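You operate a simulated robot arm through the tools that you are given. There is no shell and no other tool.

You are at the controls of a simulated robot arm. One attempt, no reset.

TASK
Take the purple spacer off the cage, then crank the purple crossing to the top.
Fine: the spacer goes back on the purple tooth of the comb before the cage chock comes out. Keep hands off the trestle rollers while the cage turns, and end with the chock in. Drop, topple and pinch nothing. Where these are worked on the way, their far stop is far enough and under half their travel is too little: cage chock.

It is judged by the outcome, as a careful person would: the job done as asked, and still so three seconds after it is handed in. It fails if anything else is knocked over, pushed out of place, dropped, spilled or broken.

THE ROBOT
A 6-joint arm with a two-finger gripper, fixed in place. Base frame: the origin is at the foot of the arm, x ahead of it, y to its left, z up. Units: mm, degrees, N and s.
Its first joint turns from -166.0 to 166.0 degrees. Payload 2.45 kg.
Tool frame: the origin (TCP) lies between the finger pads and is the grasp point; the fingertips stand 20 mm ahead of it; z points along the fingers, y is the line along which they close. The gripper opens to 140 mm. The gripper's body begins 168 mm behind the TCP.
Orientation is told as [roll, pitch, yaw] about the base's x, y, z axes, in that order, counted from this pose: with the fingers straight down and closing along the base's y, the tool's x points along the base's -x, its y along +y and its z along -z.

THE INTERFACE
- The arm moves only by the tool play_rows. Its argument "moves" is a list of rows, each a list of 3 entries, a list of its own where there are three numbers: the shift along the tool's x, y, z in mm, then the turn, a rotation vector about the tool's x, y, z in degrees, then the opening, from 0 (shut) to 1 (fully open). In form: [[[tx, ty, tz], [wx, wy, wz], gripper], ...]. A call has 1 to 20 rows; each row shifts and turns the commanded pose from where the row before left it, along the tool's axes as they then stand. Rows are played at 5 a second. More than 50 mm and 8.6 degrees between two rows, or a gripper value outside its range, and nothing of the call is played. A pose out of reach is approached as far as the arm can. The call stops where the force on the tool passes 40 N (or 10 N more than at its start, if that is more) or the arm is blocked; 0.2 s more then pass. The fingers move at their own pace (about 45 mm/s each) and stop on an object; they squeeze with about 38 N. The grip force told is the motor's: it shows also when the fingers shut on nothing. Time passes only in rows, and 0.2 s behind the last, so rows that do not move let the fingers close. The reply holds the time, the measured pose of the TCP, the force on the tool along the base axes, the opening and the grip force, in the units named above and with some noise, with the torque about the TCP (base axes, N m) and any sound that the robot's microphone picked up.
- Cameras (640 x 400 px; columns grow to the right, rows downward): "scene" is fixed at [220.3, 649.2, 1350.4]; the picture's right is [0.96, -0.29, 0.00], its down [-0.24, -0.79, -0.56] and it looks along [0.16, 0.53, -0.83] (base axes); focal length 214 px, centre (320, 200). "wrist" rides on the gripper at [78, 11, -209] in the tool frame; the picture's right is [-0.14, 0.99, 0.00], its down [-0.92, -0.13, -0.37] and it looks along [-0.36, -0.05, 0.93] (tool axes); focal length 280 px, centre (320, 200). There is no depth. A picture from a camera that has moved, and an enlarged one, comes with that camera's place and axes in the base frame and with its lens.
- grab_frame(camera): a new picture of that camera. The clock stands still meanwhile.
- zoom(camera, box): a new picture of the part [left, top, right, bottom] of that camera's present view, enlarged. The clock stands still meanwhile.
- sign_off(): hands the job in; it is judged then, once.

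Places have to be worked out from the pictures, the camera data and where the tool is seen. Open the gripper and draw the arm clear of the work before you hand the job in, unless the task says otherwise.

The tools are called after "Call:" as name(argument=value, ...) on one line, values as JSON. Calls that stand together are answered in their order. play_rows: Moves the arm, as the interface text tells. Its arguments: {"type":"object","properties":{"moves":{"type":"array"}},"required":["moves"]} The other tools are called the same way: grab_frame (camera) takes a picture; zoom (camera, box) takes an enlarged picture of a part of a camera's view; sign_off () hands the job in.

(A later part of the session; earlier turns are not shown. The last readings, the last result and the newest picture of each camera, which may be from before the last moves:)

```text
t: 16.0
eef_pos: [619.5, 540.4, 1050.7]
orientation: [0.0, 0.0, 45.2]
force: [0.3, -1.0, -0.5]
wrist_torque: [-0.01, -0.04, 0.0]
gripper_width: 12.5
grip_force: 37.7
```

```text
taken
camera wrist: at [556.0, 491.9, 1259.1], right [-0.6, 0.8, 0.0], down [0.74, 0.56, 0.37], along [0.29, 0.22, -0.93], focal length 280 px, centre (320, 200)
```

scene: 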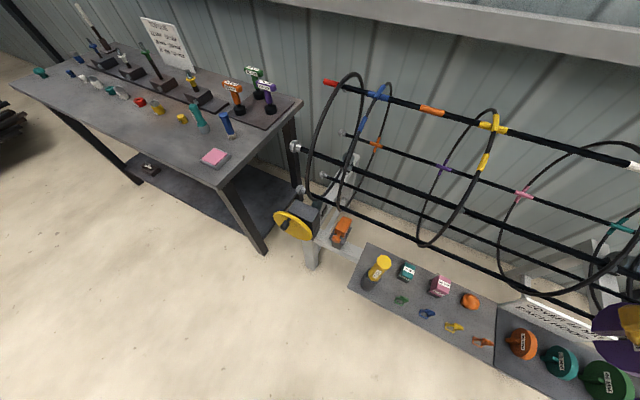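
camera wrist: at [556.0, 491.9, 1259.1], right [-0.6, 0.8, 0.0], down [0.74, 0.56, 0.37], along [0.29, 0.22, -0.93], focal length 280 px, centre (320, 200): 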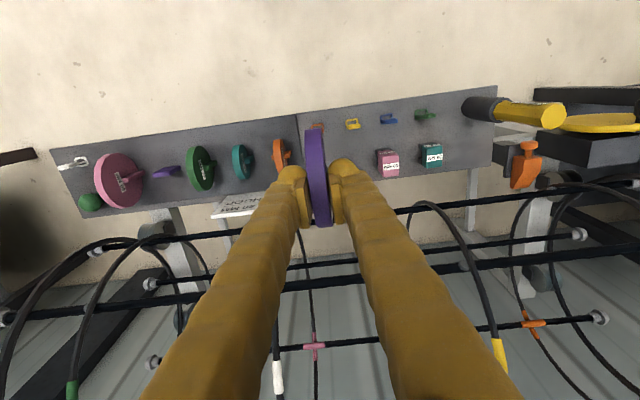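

The disc now faces along the comb. I'll zoom the scene camera on it to measure where the slot sits relative to the fingers.

Call:
zoom(camera="scene", box=[580, 290, 640, 390])

Call:
zoom(camera="scene", box=[638, 310, 640, 375])

Call:
zoom(camera="wrist", box=[60, 120, 220, 220])

Call:
zoom(camera="wrist", box=[270, 110, 370, 240])

```text
4.00 times, centred on (610, 340) of scene
camera zoom: at [220.3, 649.2, 1350.4], right [0.96, -0.29, 0.0], down [-0.24, -0.79, -0.56], along [0.16, 0.53, -0.83], focal length 858 px, centre (-840, -360)
```

zoom: 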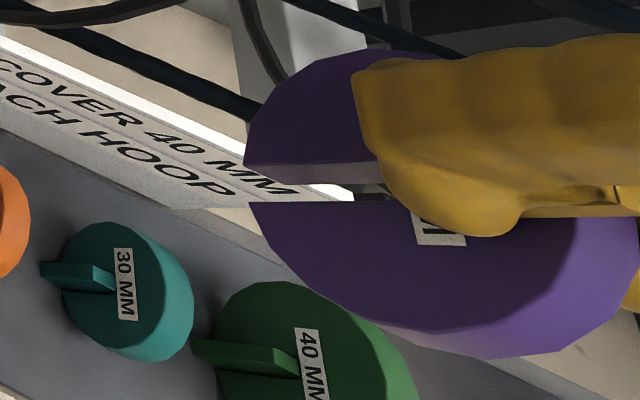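

```text
6.15 times, centred on (639, 342) of scene
camera zoom: at [220.3, 649.2, 1350.4], right [0.96, -0.29, 0.0], down [-0.24, -0.79, -0.56], along [0.16, 0.53, -0.83], focal length 1320 px, centre (-1643, -677)
```

zoom: 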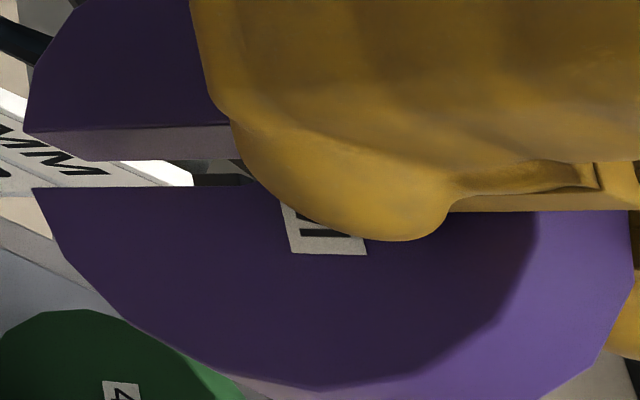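

```text
4.00 times, centred on (140, 170) of wrist
camera zoom: at [556.0, 491.9, 1259.1], right [-0.6, 0.8, 0.0], down [0.74, 0.56, 0.37], along [0.29, 0.22, -0.93], focal length 1122 px, centre (1040, 320)
```

zoom: 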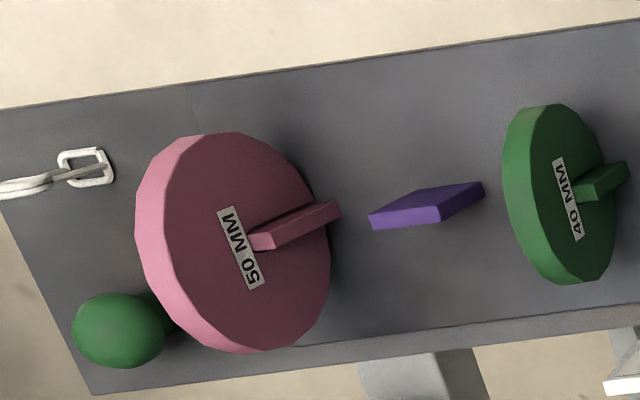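

```text
3.08 times, centred on (320, 175) of wrist
camera zoom: at [556.0, 491.9, 1259.1], right [-0.6, 0.8, 0.0], down [0.74, 0.56, 0.37], along [0.29, 0.22, -0.93], focal length 863 px, centre (320, 277)
```

zoom: 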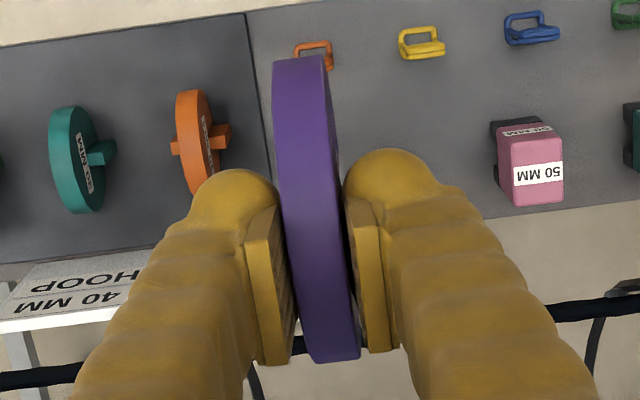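

The slot is about 13 mm wide and open downward, centred at roughly tool x≈+4 to +5, with the hub about 35 mm ahead of the TCP. I'll zoom further on the tooth from this angle for a third position fix.

Call:
zoom(camera="wrist", box=[145, 155, 190, 185])

Call:
zoom(camera="wrist", box=[180, 140, 300, 200])

```text
13.33 times, centred on (168, 170) of wrist
camera zoom: at [556.0, 491.9, 1259.1], right [-0.6, 0.8, 0.0], down [0.74, 0.56, 0.37], along [0.29, 0.22, -0.93], focal length 3738 px, centre (2353, 600)
```

zoom: 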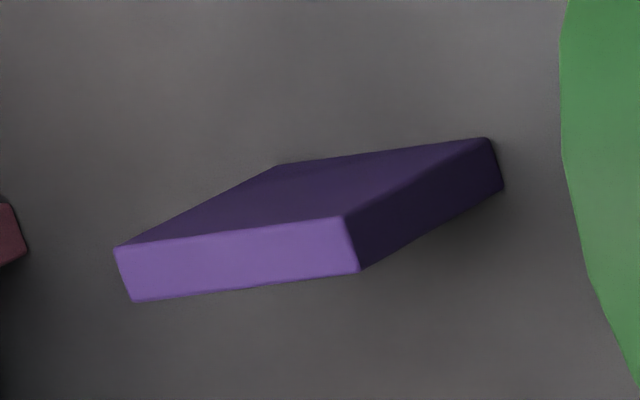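

```text
5.33 times, centred on (240, 170) of wrist
camera zoom: at [556.0, 491.9, 1259.1], right [-0.6, 0.8, 0.0], down [0.74, 0.56, 0.37], along [0.29, 0.22, -0.93], focal length 1495 px, centre (747, 360)
```

zoom: 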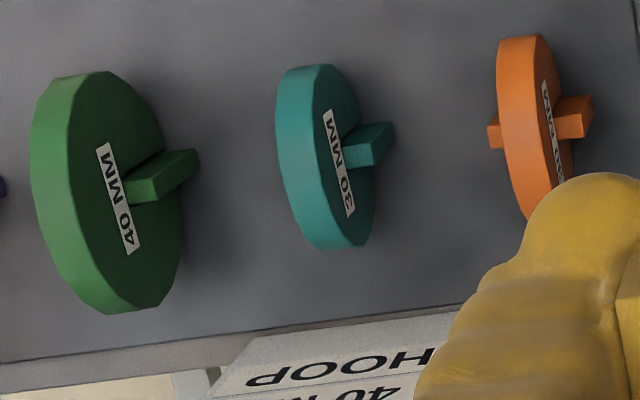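

Combining views, the purple tooth centre is about (873.4, 335.2) with its top at z≈718. To calibrate the slot against a tooth, I'll hover the disc left of the orange disc, where the scene camera sees the slot and the comb teeth together.

Call:
play_rows(moves=[[[-6.5, 0.95, 38], [0, 0, 0.2], 0.0], [[-6.5, 0.95, 38], [0, 0, 0], 0.0], [[-6.5, 0.95, 38], [0, 0, 0], 0.0], [[-6.5, 0.95, 38], [0, 0, 0], 0.0], [[-6.5, 0.95, 38], [0, 0, 0], 0.0], [[-6.3, 0.95, 38], [0, 0, 0], 0.0]])

Call:
zoom(camera="scene", box=[460, 280, 560, 370])

Call:
zoom(camera="wrist", box=[200, 100, 440, 250])

```text
t: 17.4
eef_pos: [641.1, 571.2, 822.0]
orientation: [0.0, -0.2, 44.8]
force: [0.1, -0.4, -0.1]
wrist_torque: [-0.07, 0.01, 0.0]
gripper_width: 12.5
grip_force: 38.4
```

```text
4.44 times, centred on (510, 325) of scene
camera zoom: at [220.3, 649.2, 1350.4], right [0.96, -0.29, 0.0], down [-0.24, -0.79, -0.56], along [0.16, 0.53, -0.83], focal length 953 px, centre (-524, -356)
```

zoom: 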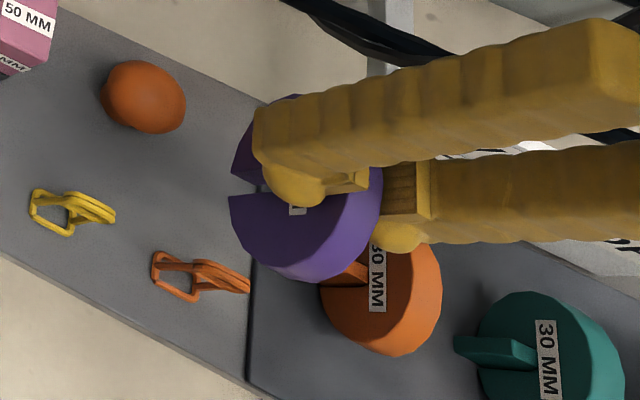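

```text
2.67 times, centred on (320, 175) of wrist
camera zoom: at [578.4, 523.2, 1031.7], right [-0.6, 0.8, 0.0], down [0.74, 0.56, 0.37], along [0.3, 0.22, -0.93], focal length 748 px, centre (320, 267)
```

zoom: 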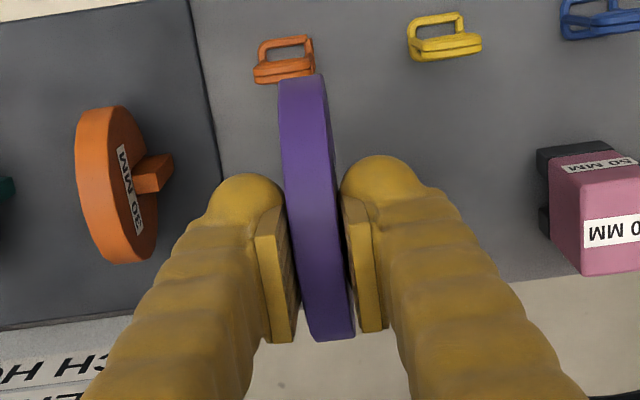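

I'll zoom in tightly on the slot mouth, and on the teal and orange teeth, for a relative measurement.

Call:
zoom(camera="scene", box=[480, 306, 528, 336])

Call:
zoom(camera="scene", box=[530, 340, 578, 370])

Call:
zoom(camera="scene", box=[480, 310, 640, 400])

```text
13.33 times, centred on (504, 321) of scene
camera zoom: at [220.3, 649.2, 1350.4], right [0.96, -0.29, 0.0], down [-0.24, -0.79, -0.56], along [0.16, 0.53, -0.83], focal length 2860 px, centre (-2133, -1413)
```

zoom: 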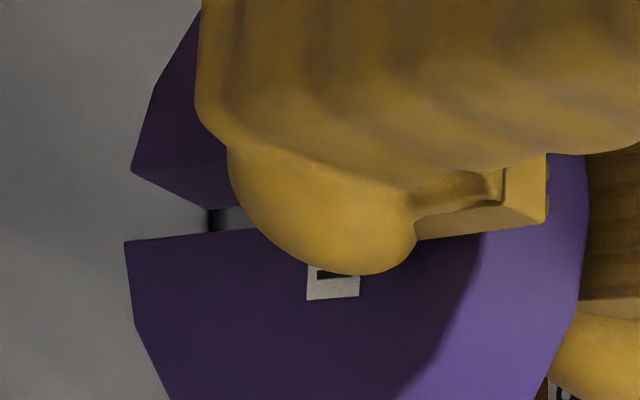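

```text
13.33 times, centred on (554, 355) of scene
camera zoom: at [220.3, 649.2, 1350.4], right [0.96, -0.29, 0.0], down [-0.24, -0.79, -0.56], along [0.16, 0.53, -0.83], focal length 2860 px, centre (-2800, -1867)
```

zoom: 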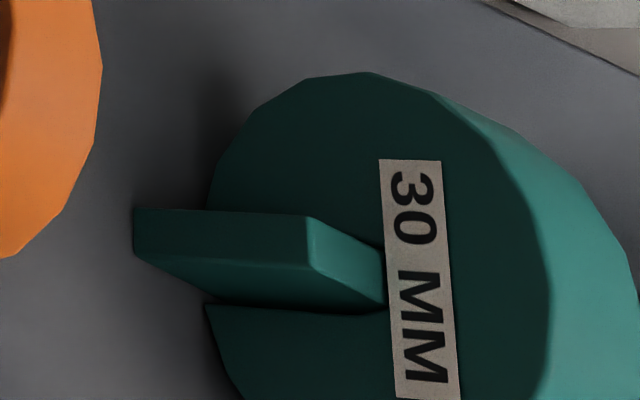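

```text
4.00 times, centred on (560, 355) of scene
camera zoom: at [220.3, 649.2, 1350.4], right [0.96, -0.29, 0.0], down [-0.24, -0.79, -0.56], along [0.16, 0.53, -0.83], focal length 858 px, centre (-640, -420)
```

zoom: 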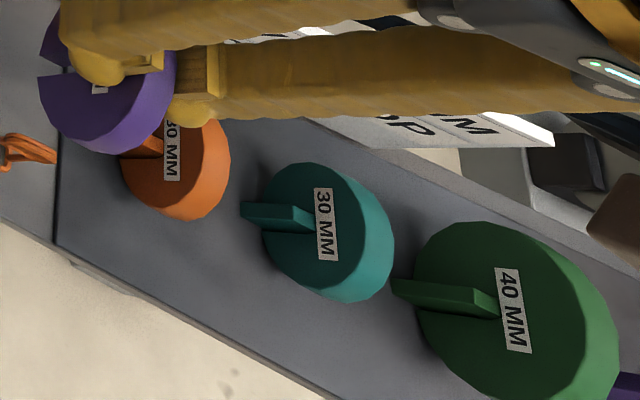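

Seen by the same scene camera, the slot centre is only about 1 mm off the teal tooth's line. I'll cross-check the teal and orange teeth from the wrist camera.

Call:
zoom(camera="wrist", box=[150, 140, 206, 175])

Call:
zoom(camera="wrist", box=[225, 145, 281, 180])

Call:
grab_frame(camera="wrist")

```text
11.43 times, centred on (178, 158) of wrist
camera zoom: at [578.4, 523.2, 1031.7], right [-0.6, 0.8, 0.0], down [0.74, 0.56, 0.37], along [0.3, 0.22, -0.93], focal length 3204 px, centre (1943, 686)
```

zoom: 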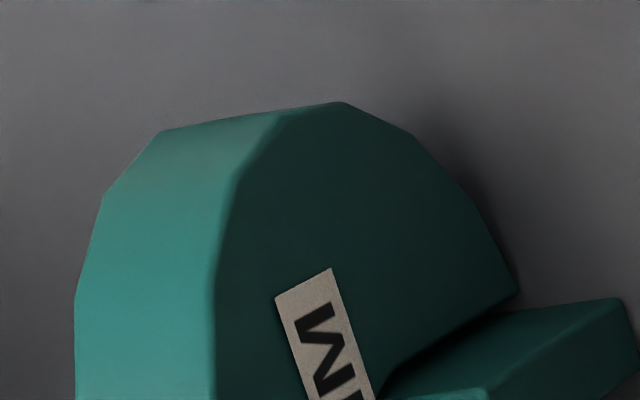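

```text
11.43 times, centred on (253, 162) of wrist
camera zoom: at [578.4, 523.2, 1031.7], right [-0.6, 0.8, 0.0], down [0.74, 0.56, 0.37], along [0.3, 0.22, -0.93], focal length 3204 px, centre (1086, 629)
```

zoom: 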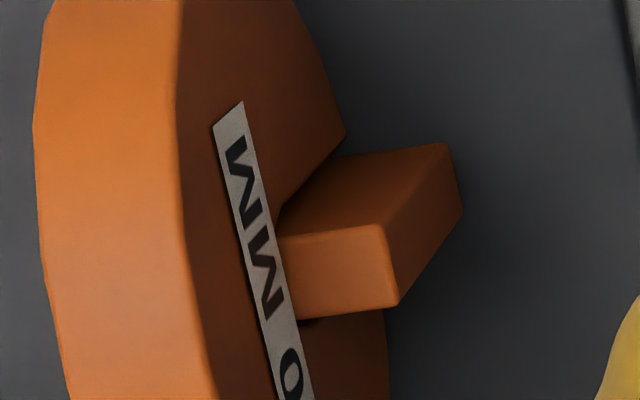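

```text
taken
camera wrist: at [578.4, 523.2, 1031.7], right [-0.6, 0.8, 0.0], down [0.74, 0.56, 0.37], along [0.3, 0.22, -0.93], focal length 280 px, centre (320, 200)
```

wrist: 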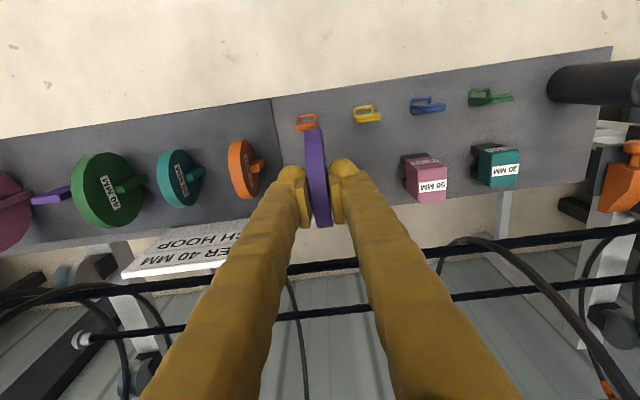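

I'll measure the purple tooth again from this closer pose to check that the teeth lie on one line.

Call:
zoom(camera="wrist", box=[20, 180, 84, 220])

Call:
zoom(camera="wrist", box=[160, 150, 224, 210])

```text
10.00 times, centred on (52, 200) of wrist
camera zoom: at [578.4, 523.2, 1031.7], right [-0.6, 0.8, 0.0], down [0.74, 0.56, 0.37], along [0.3, 0.22, -0.93], focal length 2804 px, centre (3000, 200)
```

zoom: 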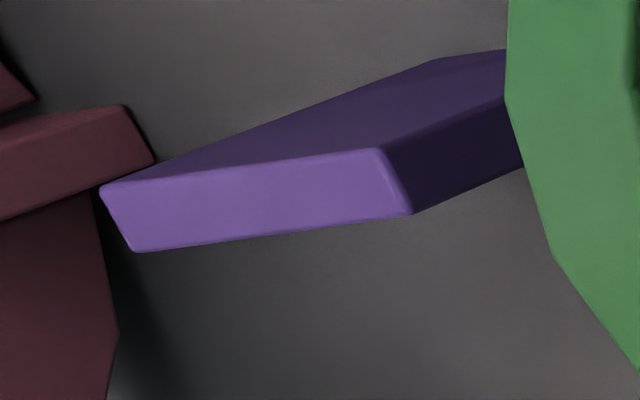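

```text
6.67 times, centred on (192, 180) of wrist
camera zoom: at [578.4, 523.2, 1031.7], right [-0.6, 0.8, 0.0], down [0.74, 0.56, 0.37], along [0.3, 0.22, -0.93], focal length 1869 px, centre (1173, 333)
```

zoom: 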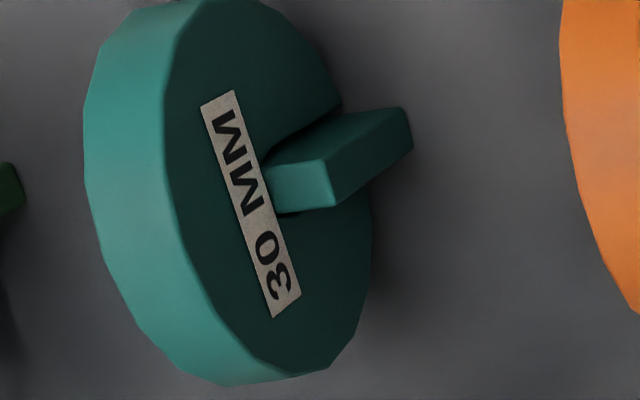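

The purple tooth's line is at (x+y)/√2 ≈ 854.4 with its top at about z 718–722. With the slot at tool x≈+2 to +3, the TCP should go to about (874, 338). I'll lift, then travel along the comb above all the discs.

Call:
play_rows(moves=[[[0, 0, -30], [0, 0, -0.2], 0.0], [[0, 0, -30], [0, 0, 0], 0.0], [[0, -33, 0], [0, 0, 0], 0.0], [[0, -33, 0], [0, 0, 0], 0.0], [[0, -33, 0], [0, 0, 0], 0.0], [[0, -33, 0], [0, 0, 0], 0.0], [[0, -33, 0], [0, 0, 0], 0.0], [[0, -33, 0], [0, 0, 0], 0.0], [[0, -33, 0], [0, 0, 0], 0.0], [[0, -33, 0], [0, 0, 0], 0.0], [[0, -33, 0], [0, 0, 0], 0.0], [[0, -33, 0], [0, 0, 0], 0.0], [[0, 0, 0], [0, 0, 0], 0.0]])

Call:
grab_frame(camera="wrist")

Call:
zoom(camera="wrist", box=[220, 100, 420, 225])

```text
t: 20.2
eef_pos: [876.8, 335.8, 882.1]
orientation: [-0.1, 0.0, 45.0]
force: [-0.6, -0.4, -0.3]
wrist_torque: [0.03, 0.03, -0.03]
gripper_width: 12.8
grip_force: 38.3
```

```text
taken
camera wrist: at [814.0, 289.4, 1091.0], right [-0.6, 0.8, 0.0], down [0.74, 0.56, 0.37], along [0.29, 0.22, -0.93], focal length 280 px, centre (320, 200)
```

wrist: 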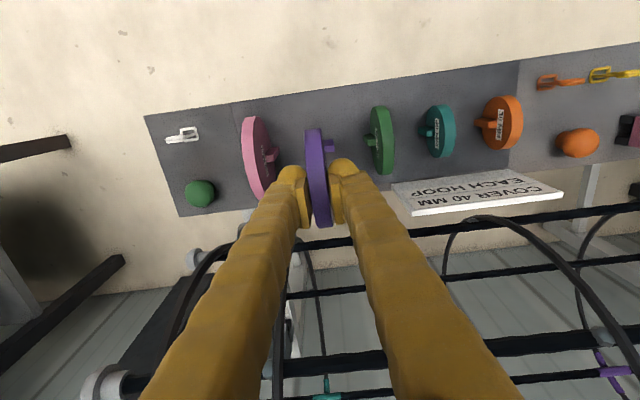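

```text
3.20 times, centred on (320, 162) of wrist
camera zoom: at [814.0, 289.4, 1091.0], right [-0.6, 0.8, 0.0], down [0.74, 0.56, 0.37], along [0.29, 0.22, -0.93], focal length 897 px, centre (320, 320)
```

zoom: 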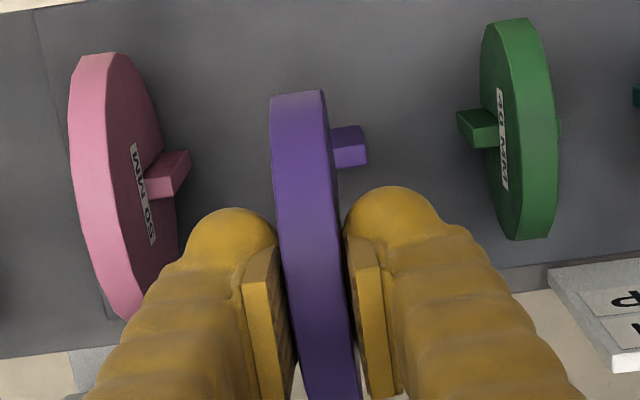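

The tooth's end shows just right of the disc. In the tool frame its centre line is at x≈+3.0 and its centre at y≈+1.3, which matches the slot at x≈+3. I'll descend 78 mm to just above the tooth top and check.

Call:
play_rows(moves=[[[0, 0.3, 20], [0, 0, 0], 0.0], [[0, 0.3, 20], [0, 0, 0], 0.0], [[0, 0.3, 20], [0, 0, 0], 0.0], [[0, 0.3, 18], [0, 0, 0], 0.0]])

Call:
zoom(camera="wrist", box=[260, 110, 388, 190])

Call:
grab_frame(camera="wrist")

```text
t: 21.2
eef_pos: [874.9, 337.6, 804.5]
orientation: [0.0, 0.0, 45.0]
force: [0.5, 0.2, 0.4]
wrist_torque: [0.03, 0.01, 0.02]
gripper_width: 12.9
grip_force: 38.0
```

```text
5.00 times, centred on (324, 150) of wrist
camera zoom: at [812.5, 290.6, 1012.9], right [-0.6, 0.8, 0.0], down [0.74, 0.56, 0.37], along [0.29, 0.22, -0.93], focal length 1402 px, centre (300, 450)
```

zoom: 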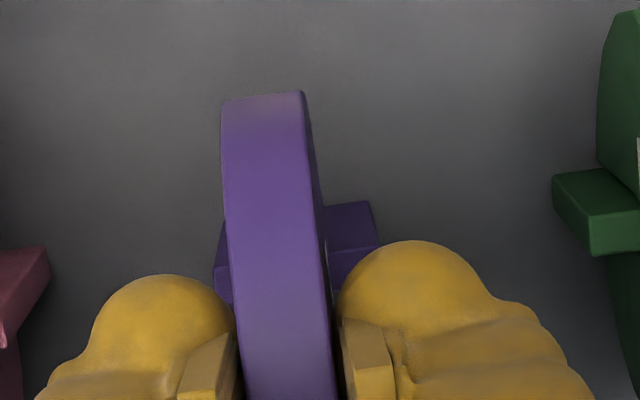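

```text
taken
camera wrist: at [812.5, 290.6, 1012.9], right [-0.6, 0.8, 0.0], down [0.74, 0.56, 0.37], along [0.29, 0.22, -0.93], focal length 280 px, centre (320, 200)
```

wrist: 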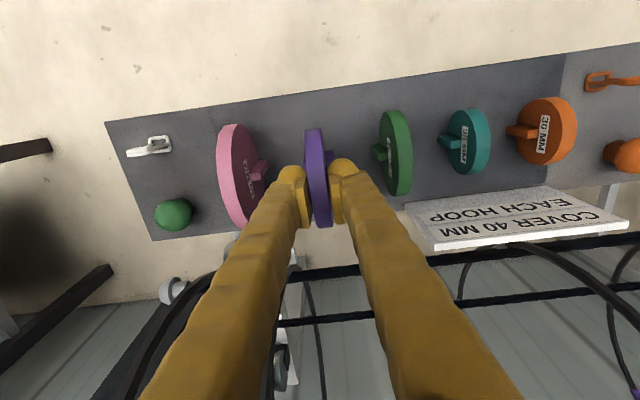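

The tooth shows on both sides of the disc. I'll zoom closer on each visible tooth edge to refine the alignment before lowering.

Call:
zoom(camera="wrist", box=[298, 146, 346, 176])

Call:
zoom(camera="wrist", box=[290, 115, 354, 240])

```text
13.33 times, centred on (322, 161) of wrist
camera zoom: at [812.5, 290.6, 1012.9], right [-0.6, 0.8, 0.0], down [0.74, 0.56, 0.37], along [0.29, 0.22, -0.93], focal length 3738 px, centre (293, 720)
```

zoom: 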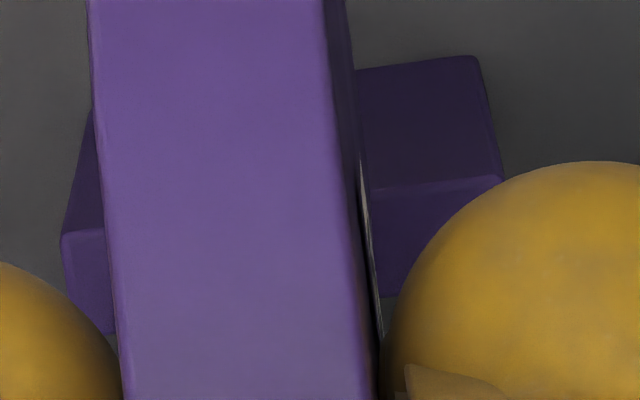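

```text
3.20 times, centred on (322, 178) of wrist
camera zoom: at [812.5, 290.6, 1012.9], right [-0.6, 0.8, 0.0], down [0.74, 0.56, 0.37], along [0.29, 0.22, -0.93], focal length 897 px, centre (314, 272)
```

zoom: 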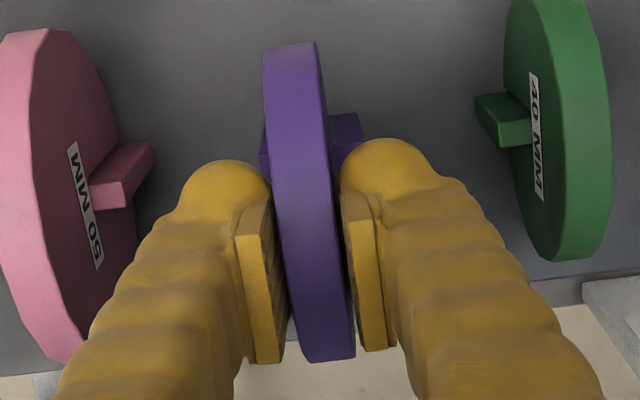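

The tooth centre is at tool x≈+2.3 and the slot at x≈+3.0, so they agree to within the ±2 mm clearance, and the yaw matches. I'll lower slowly and watch the force.

Call:
play_rows(moves=[[[0.5, 0, 4], [0, 0, 0], 0.0], [[0, 0, 4], [0, 0, 0], 0.0], [[0, 0, 4], [0, 0, 0], 0.0], [[0, 0, 4], [0, 0, 0], 0.0]])

```text
t: 22.2
eef_pos: [874.7, 337.0, 788.1]
orientation: [0.0, 0.0, 45.0]
force: [0.8, -0.3, -0.5]
wrist_torque: [0.02, 0.0, -0.03]
gripper_width: 12.7
grip_force: 37.5
```

At z=788 the disc's lower edge is already below the tooth top with no contact force, so the slot has engaged. I'll keep lowering.

Call:
play_rows(moves=[[[0, 0, 4], [0, 0, 0], 0.0], [[0, 0, 4], [0, 0, 0], 0.0], [[0, 0, 4], [0, 0, 0], 0.0], [[0, 0, 4], [0, 0, 0], 0.0], [[0, 0, 4], [0, 0, 0], 0.0], [[0, 0, 4], [0, 0, 0], 0.0]])

Call:
zoom(camera="wrist", box=[260, 110, 388, 190])

```text
t: 23.6
eef_pos: [873.3, 337.3, 763.6]
orientation: [0.0, 0.0, 45.0]
force: [0.4, -0.2, -0.5]
wrist_torque: [0.01, 0.01, -0.02]
gripper_width: 12.6
grip_force: 37.8
```

```text
5.00 times, centred on (324, 150) of wrist
camera zoom: at [812.0, 290.0, 973.1], right [-0.6, 0.8, 0.0], down [0.74, 0.56, 0.37], along [0.29, 0.22, -0.93], focal length 1402 px, centre (300, 450)
```

zoom: 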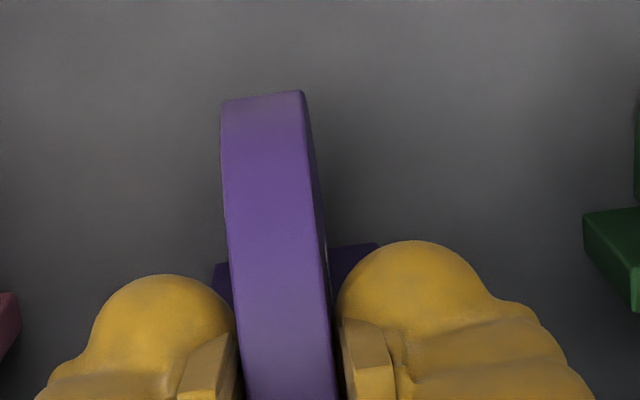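

Still no contact at z=763.6. I'll approach the seat in finer steps.

Call:
play_rows(moves=[[[0, 0, 2.5], [0, 0, 0], 0.0], [[0, 0, 2.5], [0, 0, 0], 0.0], [[0, 0, 2.5], [0, 0, 0], 0.0], [[0, 0, 2.5], [0, 0, 0], 0.0]])

```text
t: 24.6
eef_pos: [873.5, 337.4, 753.4]
orientation: [0.1, 0.0, 45.0]
force: [-0.6, 0.1, 2.0]
wrist_torque: [0.01, 0.01, 0.01]
gripper_width: 12.6
grip_force: 38.0
```

The force rose slightly to 2 N, which may be first contact. I'll go down another 2 mm and check.

Call:
play_rows(moves=[[[0, 0, 1], [0, 0, 0], 0.0], [[0, 0, 1], [0, 0, 0], 0.0]])

```text
t: 25.2
eef_pos: [875.5, 336.5, 753.4]
orientation: [0.0, -0.1, 45.0]
force: [-2.0, -0.4, 21.6]
wrist_torque: [-0.09, 0.21, -0.06]
gripper_width: 12.6
grip_force: 38.2
```

Contact is 21.6 N at z=753.4, so the disc appears seated. I'll back off about 2 mm to relieve the force and check it against the neighbouring discs before opening.

Call:
play_rows(moves=[[[0, 0, -1], [0, 0, 0], 0.0], [[0, 0, -0.7], [0, 0, 0], 0.0]])

Call:
grab_frame(camera="wrist")

Call:
zoom(camera="scene", box=[638, 290, 640, 400])

Call:
zoom(camera="scene", box=[480, 310, 640, 400])

```text
t: 25.8
eef_pos: [874.0, 336.4, 753.3]
orientation: [0.0, -0.1, 45.0]
force: [3.3, 3.5, 14.9]
wrist_torque: [0.24, -0.26, 0.03]
gripper_width: 13.0
grip_force: 37.6
```

```text
taken
camera wrist: at [812.1, 290.0, 962.6], right [-0.6, 0.8, 0.0], down [0.74, 0.56, 0.37], along [0.29, 0.22, -0.93], focal length 280 px, centre (320, 200)
```

wrist: 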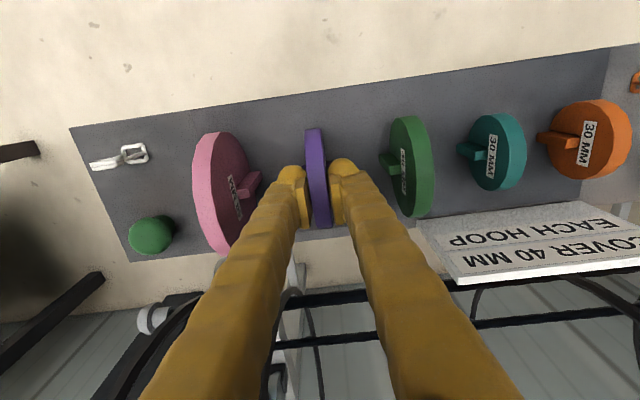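

```text
3.64 times, centred on (639, 345) of scene
camera zoom: at [220.3, 649.2, 1350.4], right [0.96, -0.29, 0.0], down [-0.24, -0.79, -0.56], along [0.16, 0.53, -0.83], focal length 780 px, centre (-840, -327)
```

zoom: 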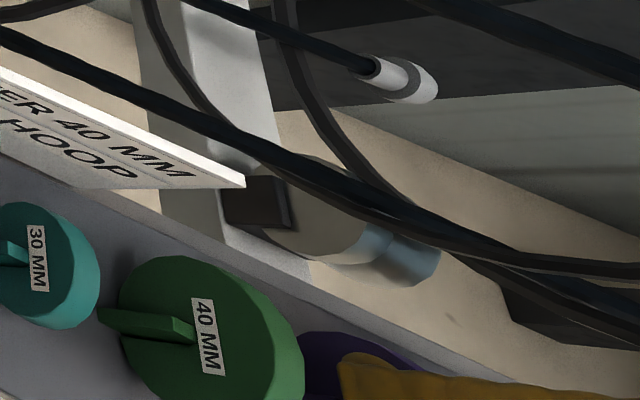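

```text
4.00 times, centred on (560, 355) of scene
camera zoom: at [220.3, 649.2, 1350.4], right [0.96, -0.29, 0.0], down [-0.24, -0.79, -0.56], along [0.16, 0.53, -0.83], focal length 858 px, centre (-640, -420)
```

zoom: 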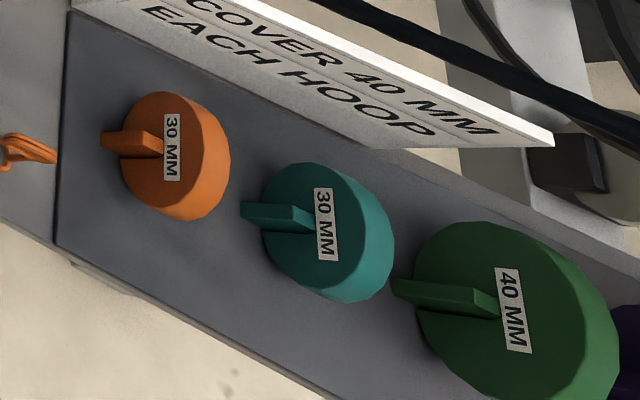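

The force is still 15 N upward, so I'll ease up another 0.8 mm and then open the fingers slightly, to about 36 mm.

Call:
play_rows(moves=[[[0, 0, -0.8], [0, 0, 0], 0.0], [[0, 0, 0], [0, 0, 0], 0.0]])

```text
t: 26.4
eef_pos: [873.8, 337.8, 754.4]
orientation: [0.1, 0.1, 45.0]
force: [-0.7, -0.5, 0.8]
wrist_torque: [0.03, 0.0, -0.01]
gripper_width: 12.6
grip_force: 37.4
```

The force is near zero with the disc just at its seat. I'll open gently and look.

Call:
play_rows(moves=[[[0, 0, 0], [0, 0, 0], 0.14], [[0, 0, 0], [0, 0, 0], 0.2], [[0, 0, 0], [0, 0, 0], 0.27], [[0, 0, 0], [0, 0, 0], 0.27]])

Call:
zoom(camera="wrist", box=[180, 100, 460, 250])

```text
t: 27.4
eef_pos: [873.3, 336.8, 754.8]
orientation: [0.0, 0.0, 44.9]
force: [-0.5, -0.1, 0.3]
wrist_torque: [0.01, 0.01, 0.02]
gripper_width: 37.9
grip_force: 0.0
```

```text
2.29 times, centred on (320, 175) of wrist
camera zoom: at [812.0, 290.1, 963.5], right [-0.6, 0.8, 0.0], down [0.74, 0.56, 0.37], along [0.29, 0.22, -0.93], focal length 641 px, centre (320, 257)
```

zoom: 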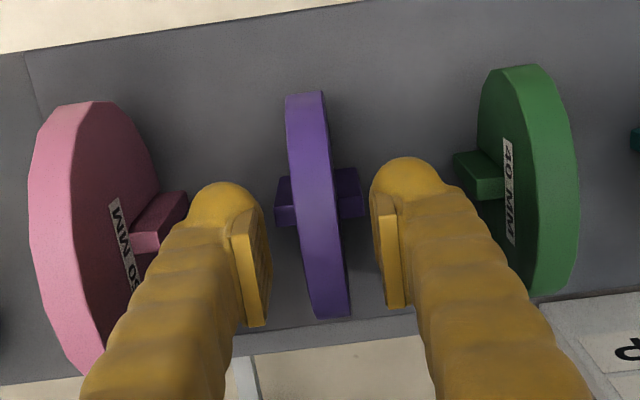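

The disc stands upright on the purple tooth. I'll raise straight up to clear it and check.

Call:
play_rows(moves=[[[0, 0, -8], [0, 0, 0], 0.27], [[0, 0, -15], [0, 0, 0], 0.27], [[0, 0, -25], [0, 0, 0], 0.27], [[0, 0, -40], [0, 0, 0], 0.27], [[0, 0, -40], [0, 0, 0], 0.27], [[0, 0, -40], [0, 0, 0], 0.27]])

Call:
grab_frame(camera="wrist")

Call:
zoom(camera="wrist", box=[240, 80, 400, 200])

```text
t: 28.8
eef_pos: [874.3, 335.9, 923.9]
orientation: [-0.1, -0.1, 45.0]
force: [-0.8, -0.4, -0.9]
wrist_torque: [0.02, 0.04, -0.01]
gripper_width: 37.9
grip_force: 0.2
```

```text
taken
camera wrist: at [812.2, 288.9, 1131.9], right [-0.6, 0.8, 0.0], down [0.74, 0.56, 0.37], along [0.29, 0.22, -0.93], focal length 280 px, centre (320, 200)
```

wrist: 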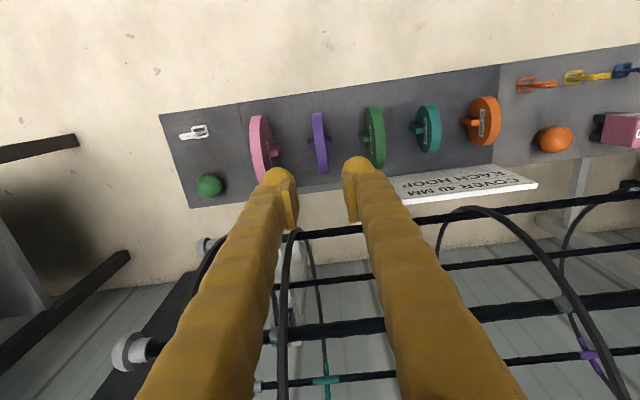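

```text
3.33 times, centred on (320, 140) of wrist
camera zoom: at [812.2, 288.9, 1131.9], right [-0.6, 0.8, 0.0], down [0.74, 0.56, 0.37], along [0.29, 0.22, -0.93], focal length 935 px, centre (320, 400)
```

zoom: 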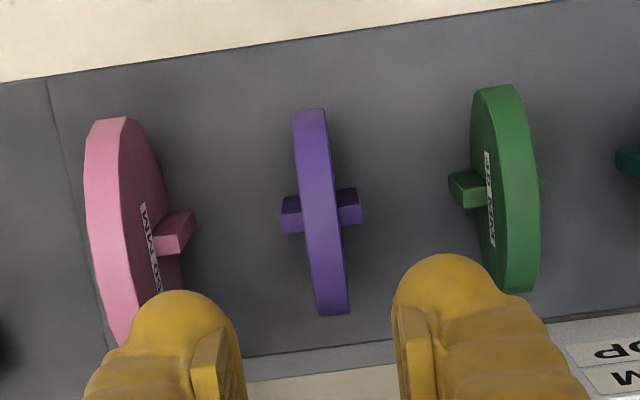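

The spacer sits on the purple tooth like its neighbours. Next I'll travel along the comb side to the left trestle to look at the chock and the crank.

Call:
play_rows(moves=[[[2, 44, -2], [0, 0, 0], 0.5], [[2, 44, -2], [0, 0, 0], 0.5], [[2, 44, -2], [0, 0, 0], 0.5], [[2, 44, -2], [0, 0, 0], 0.5], [[2, 44, -2], [0, 0, 0], 0.5], [[2, 44, -2], [0, 0, 0], 0.5], [[2, 44, -2], [0, 0, 0], 0.5], [[2, 44, -2], [0, 0, 0], 0.5], [[2, 44, -2], [0, 0, 0], 0.5], [[2, 44, -2], [0, 0, 0], 0.5], [[2, 44, -2], [0, 0, 0], 0.5], [[2, 44, -2], [0, 0, 0], 0.5], [[2, 44, 0], [0, 0, 0], 0.5], [[2, 44, 0], [0, 0, 0], 0.5], [[2, 44, 0], [0, 0, 0], 0.5], [[2, 44, 0], [0, 0, 0], 0.5], [[2, 44, 0], [0, 0, 0], 0.5], [[0, 40, 0], [0, 0, 0], 0.5]])

Call:
grab_frame(camera="wrist")

Call:
grab_frame(camera="scene")

```text
t: 32.6
eef_pos: [289.2, 869.7, 949.0]
orientation: [0.0, 0.0, 45.0]
force: [0.6, -0.6, -0.2]
wrist_torque: [0.0, -0.01, -0.04]
gripper_width: 69.9
grip_force: 0.2
```

```text
taken
camera wrist: at [226.4, 823.2, 1158.3], right [-0.6, 0.8, 0.0], down [0.74, 0.56, 0.37], along [0.29, 0.22, -0.93], focal length 280 px, centre (320, 200)
```

wrist: 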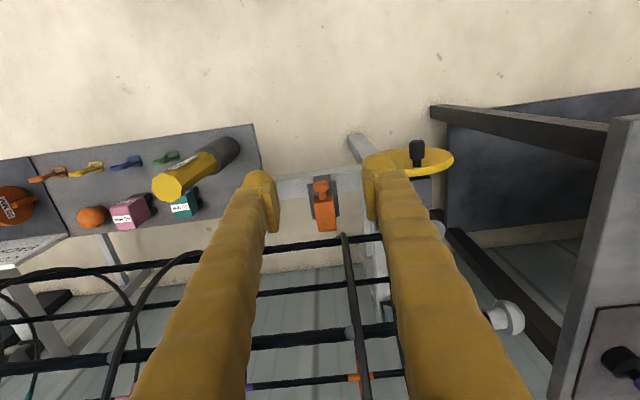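

```text
taken
```

scene: 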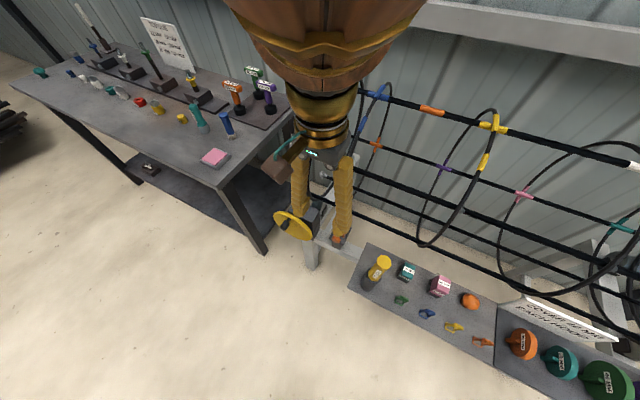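

I'll zoom in on the chock and the crank wheel from here.

Call:
zoom(camera="wrist", box=[280, 150, 376, 250])

Call:
zoom(camera="wrist", box=[370, 110, 490, 220])

Call:
zoom(camera="wrist", box=[300, 170, 348, 200])

```text
4.00 times, centred on (328, 200) of wrist
camera zoom: at [226.4, 823.2, 1158.3], right [-0.6, 0.8, 0.0], down [0.74, 0.56, 0.37], along [0.29, 0.22, -0.93], focal length 1122 px, centre (288, 200)
```

zoom: 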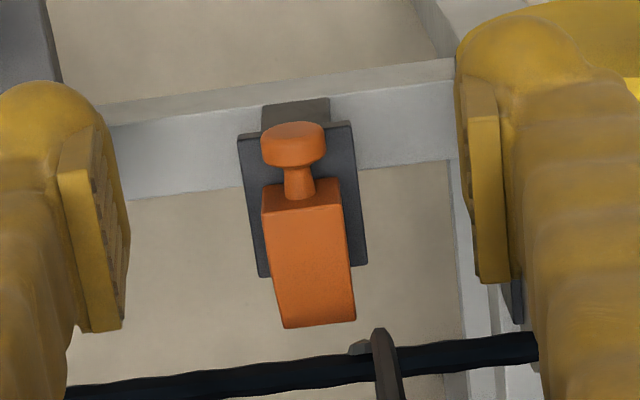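

```text
3.64 times, centred on (430, 165) of wrist
camera zoom: at [226.4, 823.2, 1158.3], right [-0.6, 0.8, 0.0], down [0.74, 0.56, 0.37], along [0.29, 0.22, -0.93], focal length 1020 px, centre (-80, 327)
```

zoom: 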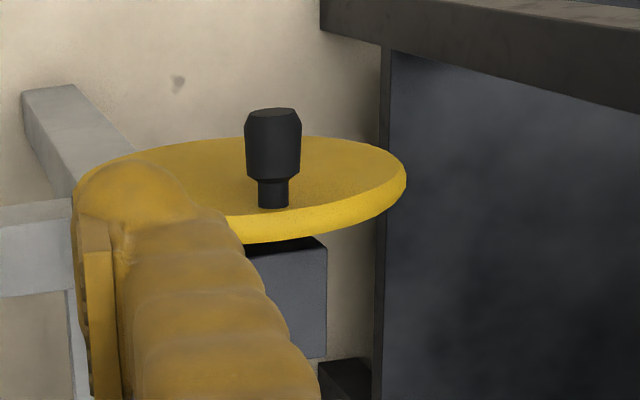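

```text
13.33 times, centred on (324, 185) of wrist
camera zoom: at [226.4, 823.2, 1158.3], right [-0.6, 0.8, 0.0], down [0.74, 0.56, 0.37], along [0.29, 0.22, -0.93], focal length 3738 px, centre (267, 400)
```

zoom: 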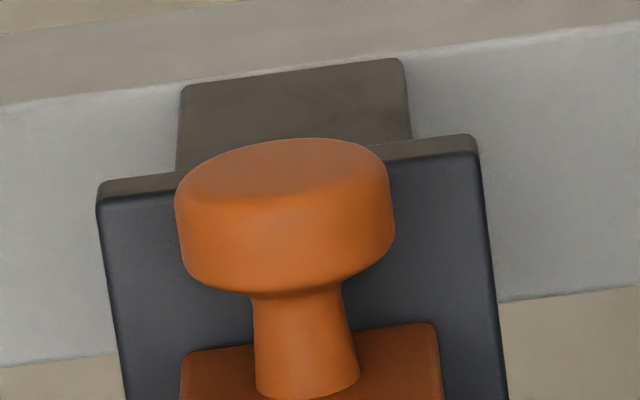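

From the views I place the knob head at about (370, 935, 619), 33 mm across, its stem running into the chock block at (x+y)/√2≈948. The block slides along the cage-perpendicular direction. The crank wheel centre is near (227, 1037, 618) with its handle at the top. I'll tilt the tool 45° outward and come to a standoff in front of the knob.

Call:
play_rows(moves=[[[0, 0, 0], [0, -7.5, 0], 0.4], [[0, 0, 0], [0, -7.5, 0], 0.4], [[0, 0, 0], [0, -7.5, 0], 0.4], [[0, 0, 0], [0, -7.5, 0], 0.4], [[0, 0, 0], [0, -7.5, 0], 0.4], [[0, 0, 0], [0, -7.5, 0], 0.4], [[26.7, -1.75, 33], [0, 0, 0], 0.4], [[26.7, -1.75, 33], [0, 0, 0], 0.4], [[26.7, -1.75, 33], [0, 0, 0], 0.4], [[26.7, -1.75, 33], [0, 0, 0], 0.4], [[26.7, -1.75, 33], [0, 0, 0], 0.4]])

Call:
grab_frame(camera="wrist")

Call:
zoom(camera="scene", box=[240, 150, 400, 270])

```text
t: 35.0
eef_pos: [312.5, 880.9, 734.0]
orientation: [0.1, -45.0, 44.9]
force: [-1.1, 0.1, -0.5]
wrist_torque: [0.01, -0.02, 0.01]
gripper_width: 56.1
grip_force: 0.0
```

```text
taken
camera wrist: at [161.4, 745.1, 826.8], right [-0.63, 0.77, 0.1], down [0.37, 0.18, 0.91], along [0.68, 0.61, -0.4], focal length 280 px, centre (320, 200)
```

wrist: 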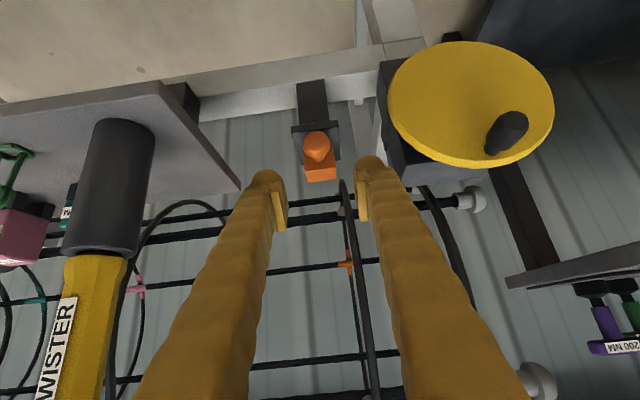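

```text
3.33 times, centred on (320, 210) of scene
camera zoom: at [220.3, 649.2, 1350.4], right [0.96, -0.29, 0.0], down [-0.24, -0.79, -0.56], along [0.16, 0.53, -0.83], focal length 715 px, centre (320, 167)
```

zoom: 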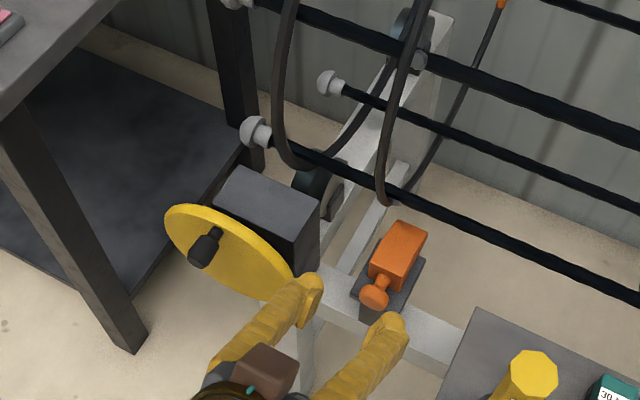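

I'll zoom in on the knob from this angle to refine its position.

Call:
zoom(camera="wrist", box=[270, 70, 370, 195])

Call:
zoom(camera="scene", box=[320, 210, 370, 250])

Call:
zoom(camera="wrist", box=[370, 20, 570, 220])

```text
3.20 times, centred on (320, 132) of wrist
camera zoom: at [161.4, 745.1, 826.8], right [-0.63, 0.77, 0.1], down [0.37, 0.18, 0.91], along [0.68, 0.61, -0.4], focal length 897 px, centre (320, 416)
```

zoom: 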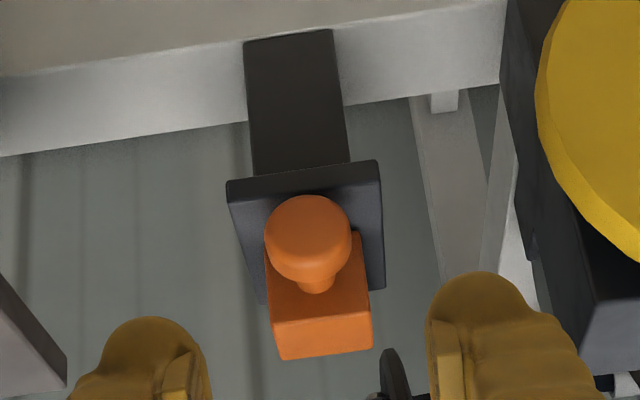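

```text
10.00 times, centred on (345, 230) of scene
camera zoom: at [220.3, 649.2, 1350.4], right [0.96, -0.29, 0.0], down [-0.24, -0.79, -0.56], along [0.16, 0.53, -0.83], focal length 2145 px, centre (70, -100)
```

zoom: 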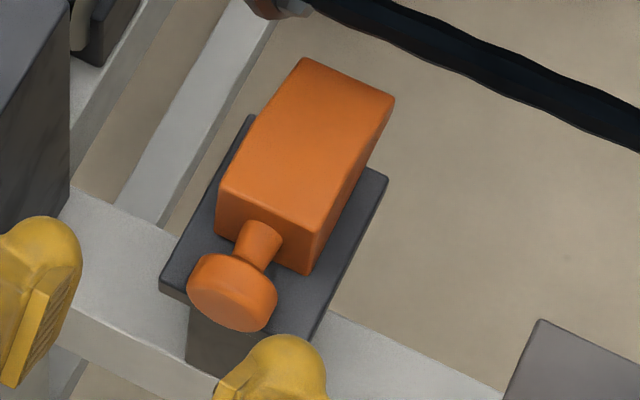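

```text
2.00 times, centred on (470, 120) of wrist
camera zoom: at [161.4, 745.1, 826.8], right [-0.63, 0.77, 0.1], down [0.37, 0.18, 0.91], along [0.68, 0.61, -0.4], focal length 561 px, centre (20, 360)
```

zoom: 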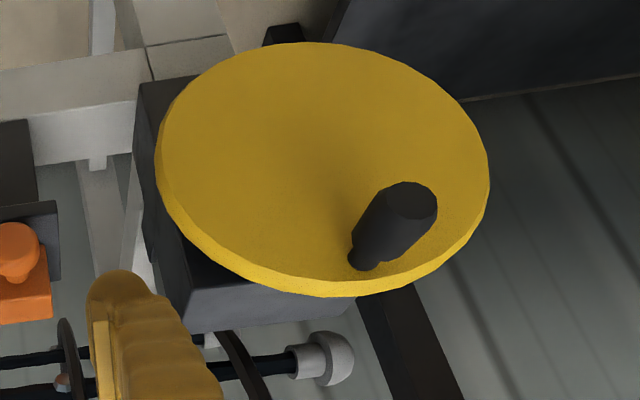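

The better baseline puts the knob head at about (366, 931, 630), with the block face about 20 mm behind its back face. I'll shift and advance to roughly 40 mm short of the grasp and check.

Call:
play_rows(moves=[[[6.5, -0.8, 26], [0, 0, 0], 0.4], [[6.5, -0.8, 26], [0, 0, 0], 0.4], [[6.5, -0.7, 25], [0, 0, 0], 0.4]])

Call:
zoom(camera="wrist", box=[240, 80, 400, 200])

Call:
zoom(camera="scene", box=[310, 200, 380, 255])

```text
t: 35.8
eef_pos: [344.5, 908.5, 665.2]
orientation: [-0.1, -44.9, 45.0]
force: [-0.9, 0.6, -0.7]
wrist_torque: [0.01, 0.03, 0.0]
gripper_width: 55.7
grip_force: 0.0
```

```text
3.33 times, centred on (320, 140) of wrist
camera zoom: at [193.0, 772.4, 758.8], right [-0.63, 0.77, 0.1], down [0.37, 0.19, 0.91], along [0.68, 0.61, -0.4], focal length 935 px, centre (320, 400)
```

zoom: 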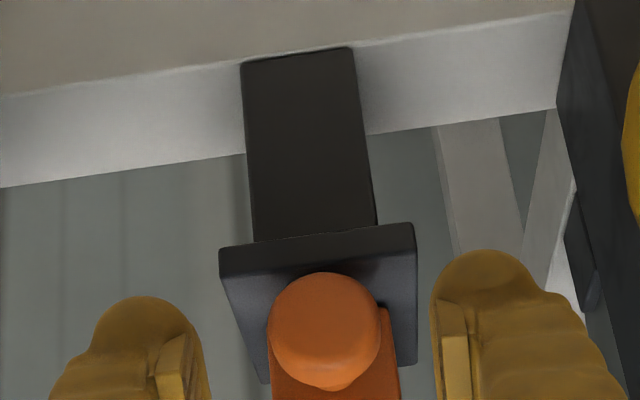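

```text
7.27 times, centred on (345, 228) of scene
camera zoom: at [220.3, 649.2, 1350.4], right [0.96, -0.29, 0.0], down [-0.24, -0.79, -0.56], along [0.16, 0.53, -0.83], focal length 1560 px, centre (138, 0)
```

zoom: 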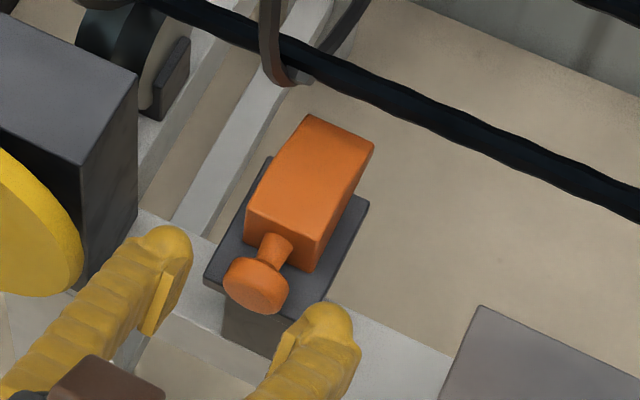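

The knob head is now about 40–45 mm ahead and nearly centred (y≈+1). I'll advance 26 mm so the fingers straddle the head, then inspect before closing.

Call:
play_rows(moves=[[[0, 0.6, 13], [0, 0, 0], 0.4], [[0, 0.6, 13], [0, 0, 0], 0.4]])

Call:
zoom(camera="wrist", box=[240, 100, 400, 220])

Call:
zoom(camera="scene", box=[310, 200, 380, 255])

```text
t: 36.4
eef_pos: [357.7, 919.9, 649.2]
orientation: [0.0, -45.0, 45.0]
force: [0.3, 0.1, -0.2]
wrist_torque: [-0.01, 0.0, -0.01]
gripper_width: 56.1
grip_force: 0.1
```

```text
3.33 times, centred on (320, 160) of wrist
camera zoom: at [206.6, 785.1, 741.3], right [-0.63, 0.77, 0.1], down [0.37, 0.19, 0.91], along [0.68, 0.61, -0.4], focal length 935 px, centre (320, 333)
```

zoom: 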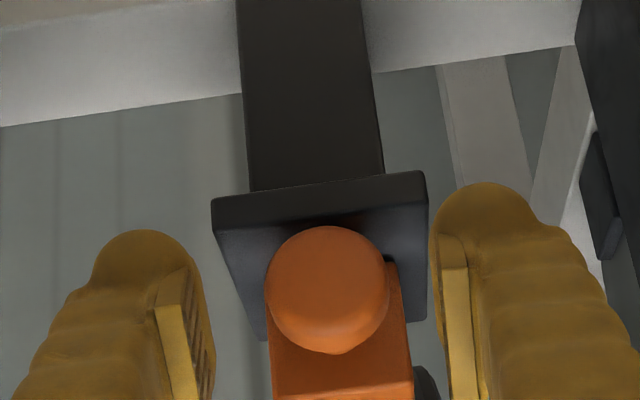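

```text
7.27 times, centred on (345, 228) of scene
camera zoom: at [220.3, 649.2, 1350.4], right [0.96, -0.29, 0.0], down [-0.24, -0.79, -0.56], along [0.16, 0.53, -0.83], focal length 1560 px, centre (138, 0)
```

zoom: 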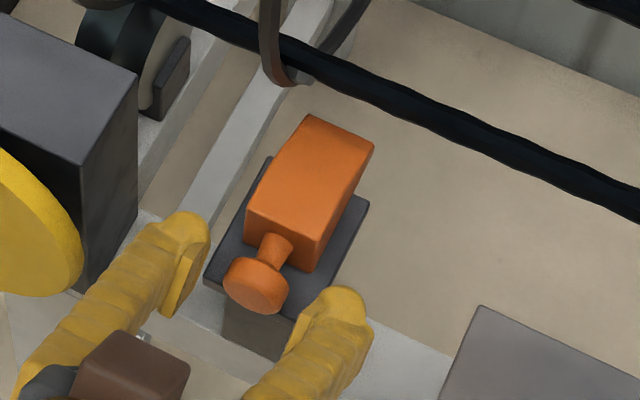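

The views agree that the head centre is about (917 along the slide, z≈637), some 18 mm ahead and 2 mm to the side. I'll advance 8 mm with a 2 mm side correction and close on the knob head.

Call:
play_rows(moves=[[[0, 1, 4], [0, 0, 0], 0.4], [[0, 1, 4], [0, 0, 0], 0.4], [[0, 0, 0], [0, 0, 0], 0.0], [[0, 0, 0], [0, 0, 0], 0.0], [[0, 0, 0], [0, 0, 0], 0.0], [[0, 0, 0], [0, 0, 0], 0.0]])

Call:
zoom(camera="wrist", box=[240, 100, 400, 220])

Call:
zoom(camera="scene", box=[310, 200, 380, 255])

```text
t: 37.8
eef_pos: [361.0, 925.6, 644.0]
orientation: [-0.1, -45.0, 44.8]
force: [6.7, -6.2, 0.5]
wrist_torque: [-0.07, -0.1, -0.12]
gripper_width: 28.7
grip_force: 45.3
```

```text
3.33 times, centred on (320, 160) of wrist
camera zoom: at [209.3, 790.8, 735.9], right [-0.63, 0.77, 0.1], down [0.37, 0.19, 0.91], along [0.68, 0.61, -0.4], focal length 935 px, centre (320, 333)
```

zoom: 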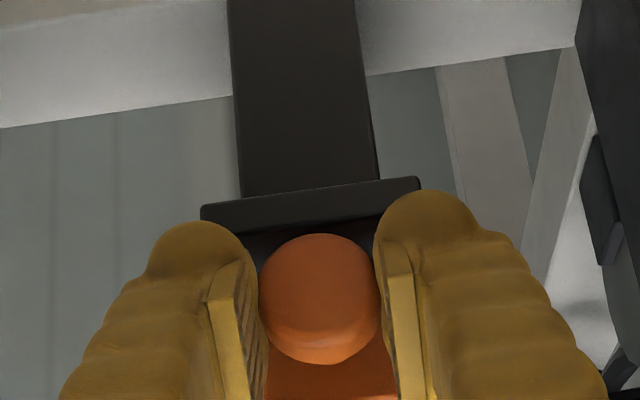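

```text
7.27 times, centred on (345, 228) of scene
camera zoom: at [220.3, 649.2, 1350.4], right [0.96, -0.29, 0.0], down [-0.24, -0.79, -0.56], along [0.16, 0.53, -0.83], focal length 1560 px, centre (138, 0)
```

zoom: 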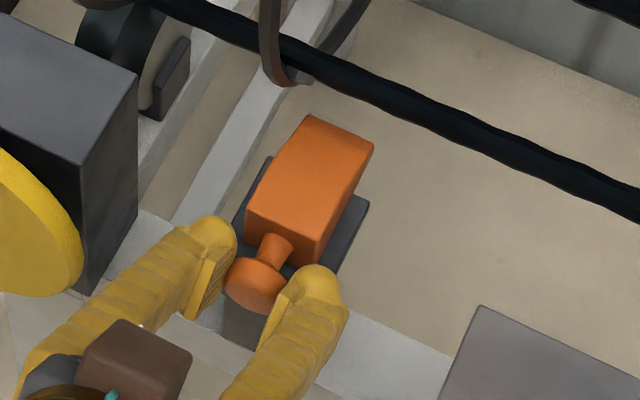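

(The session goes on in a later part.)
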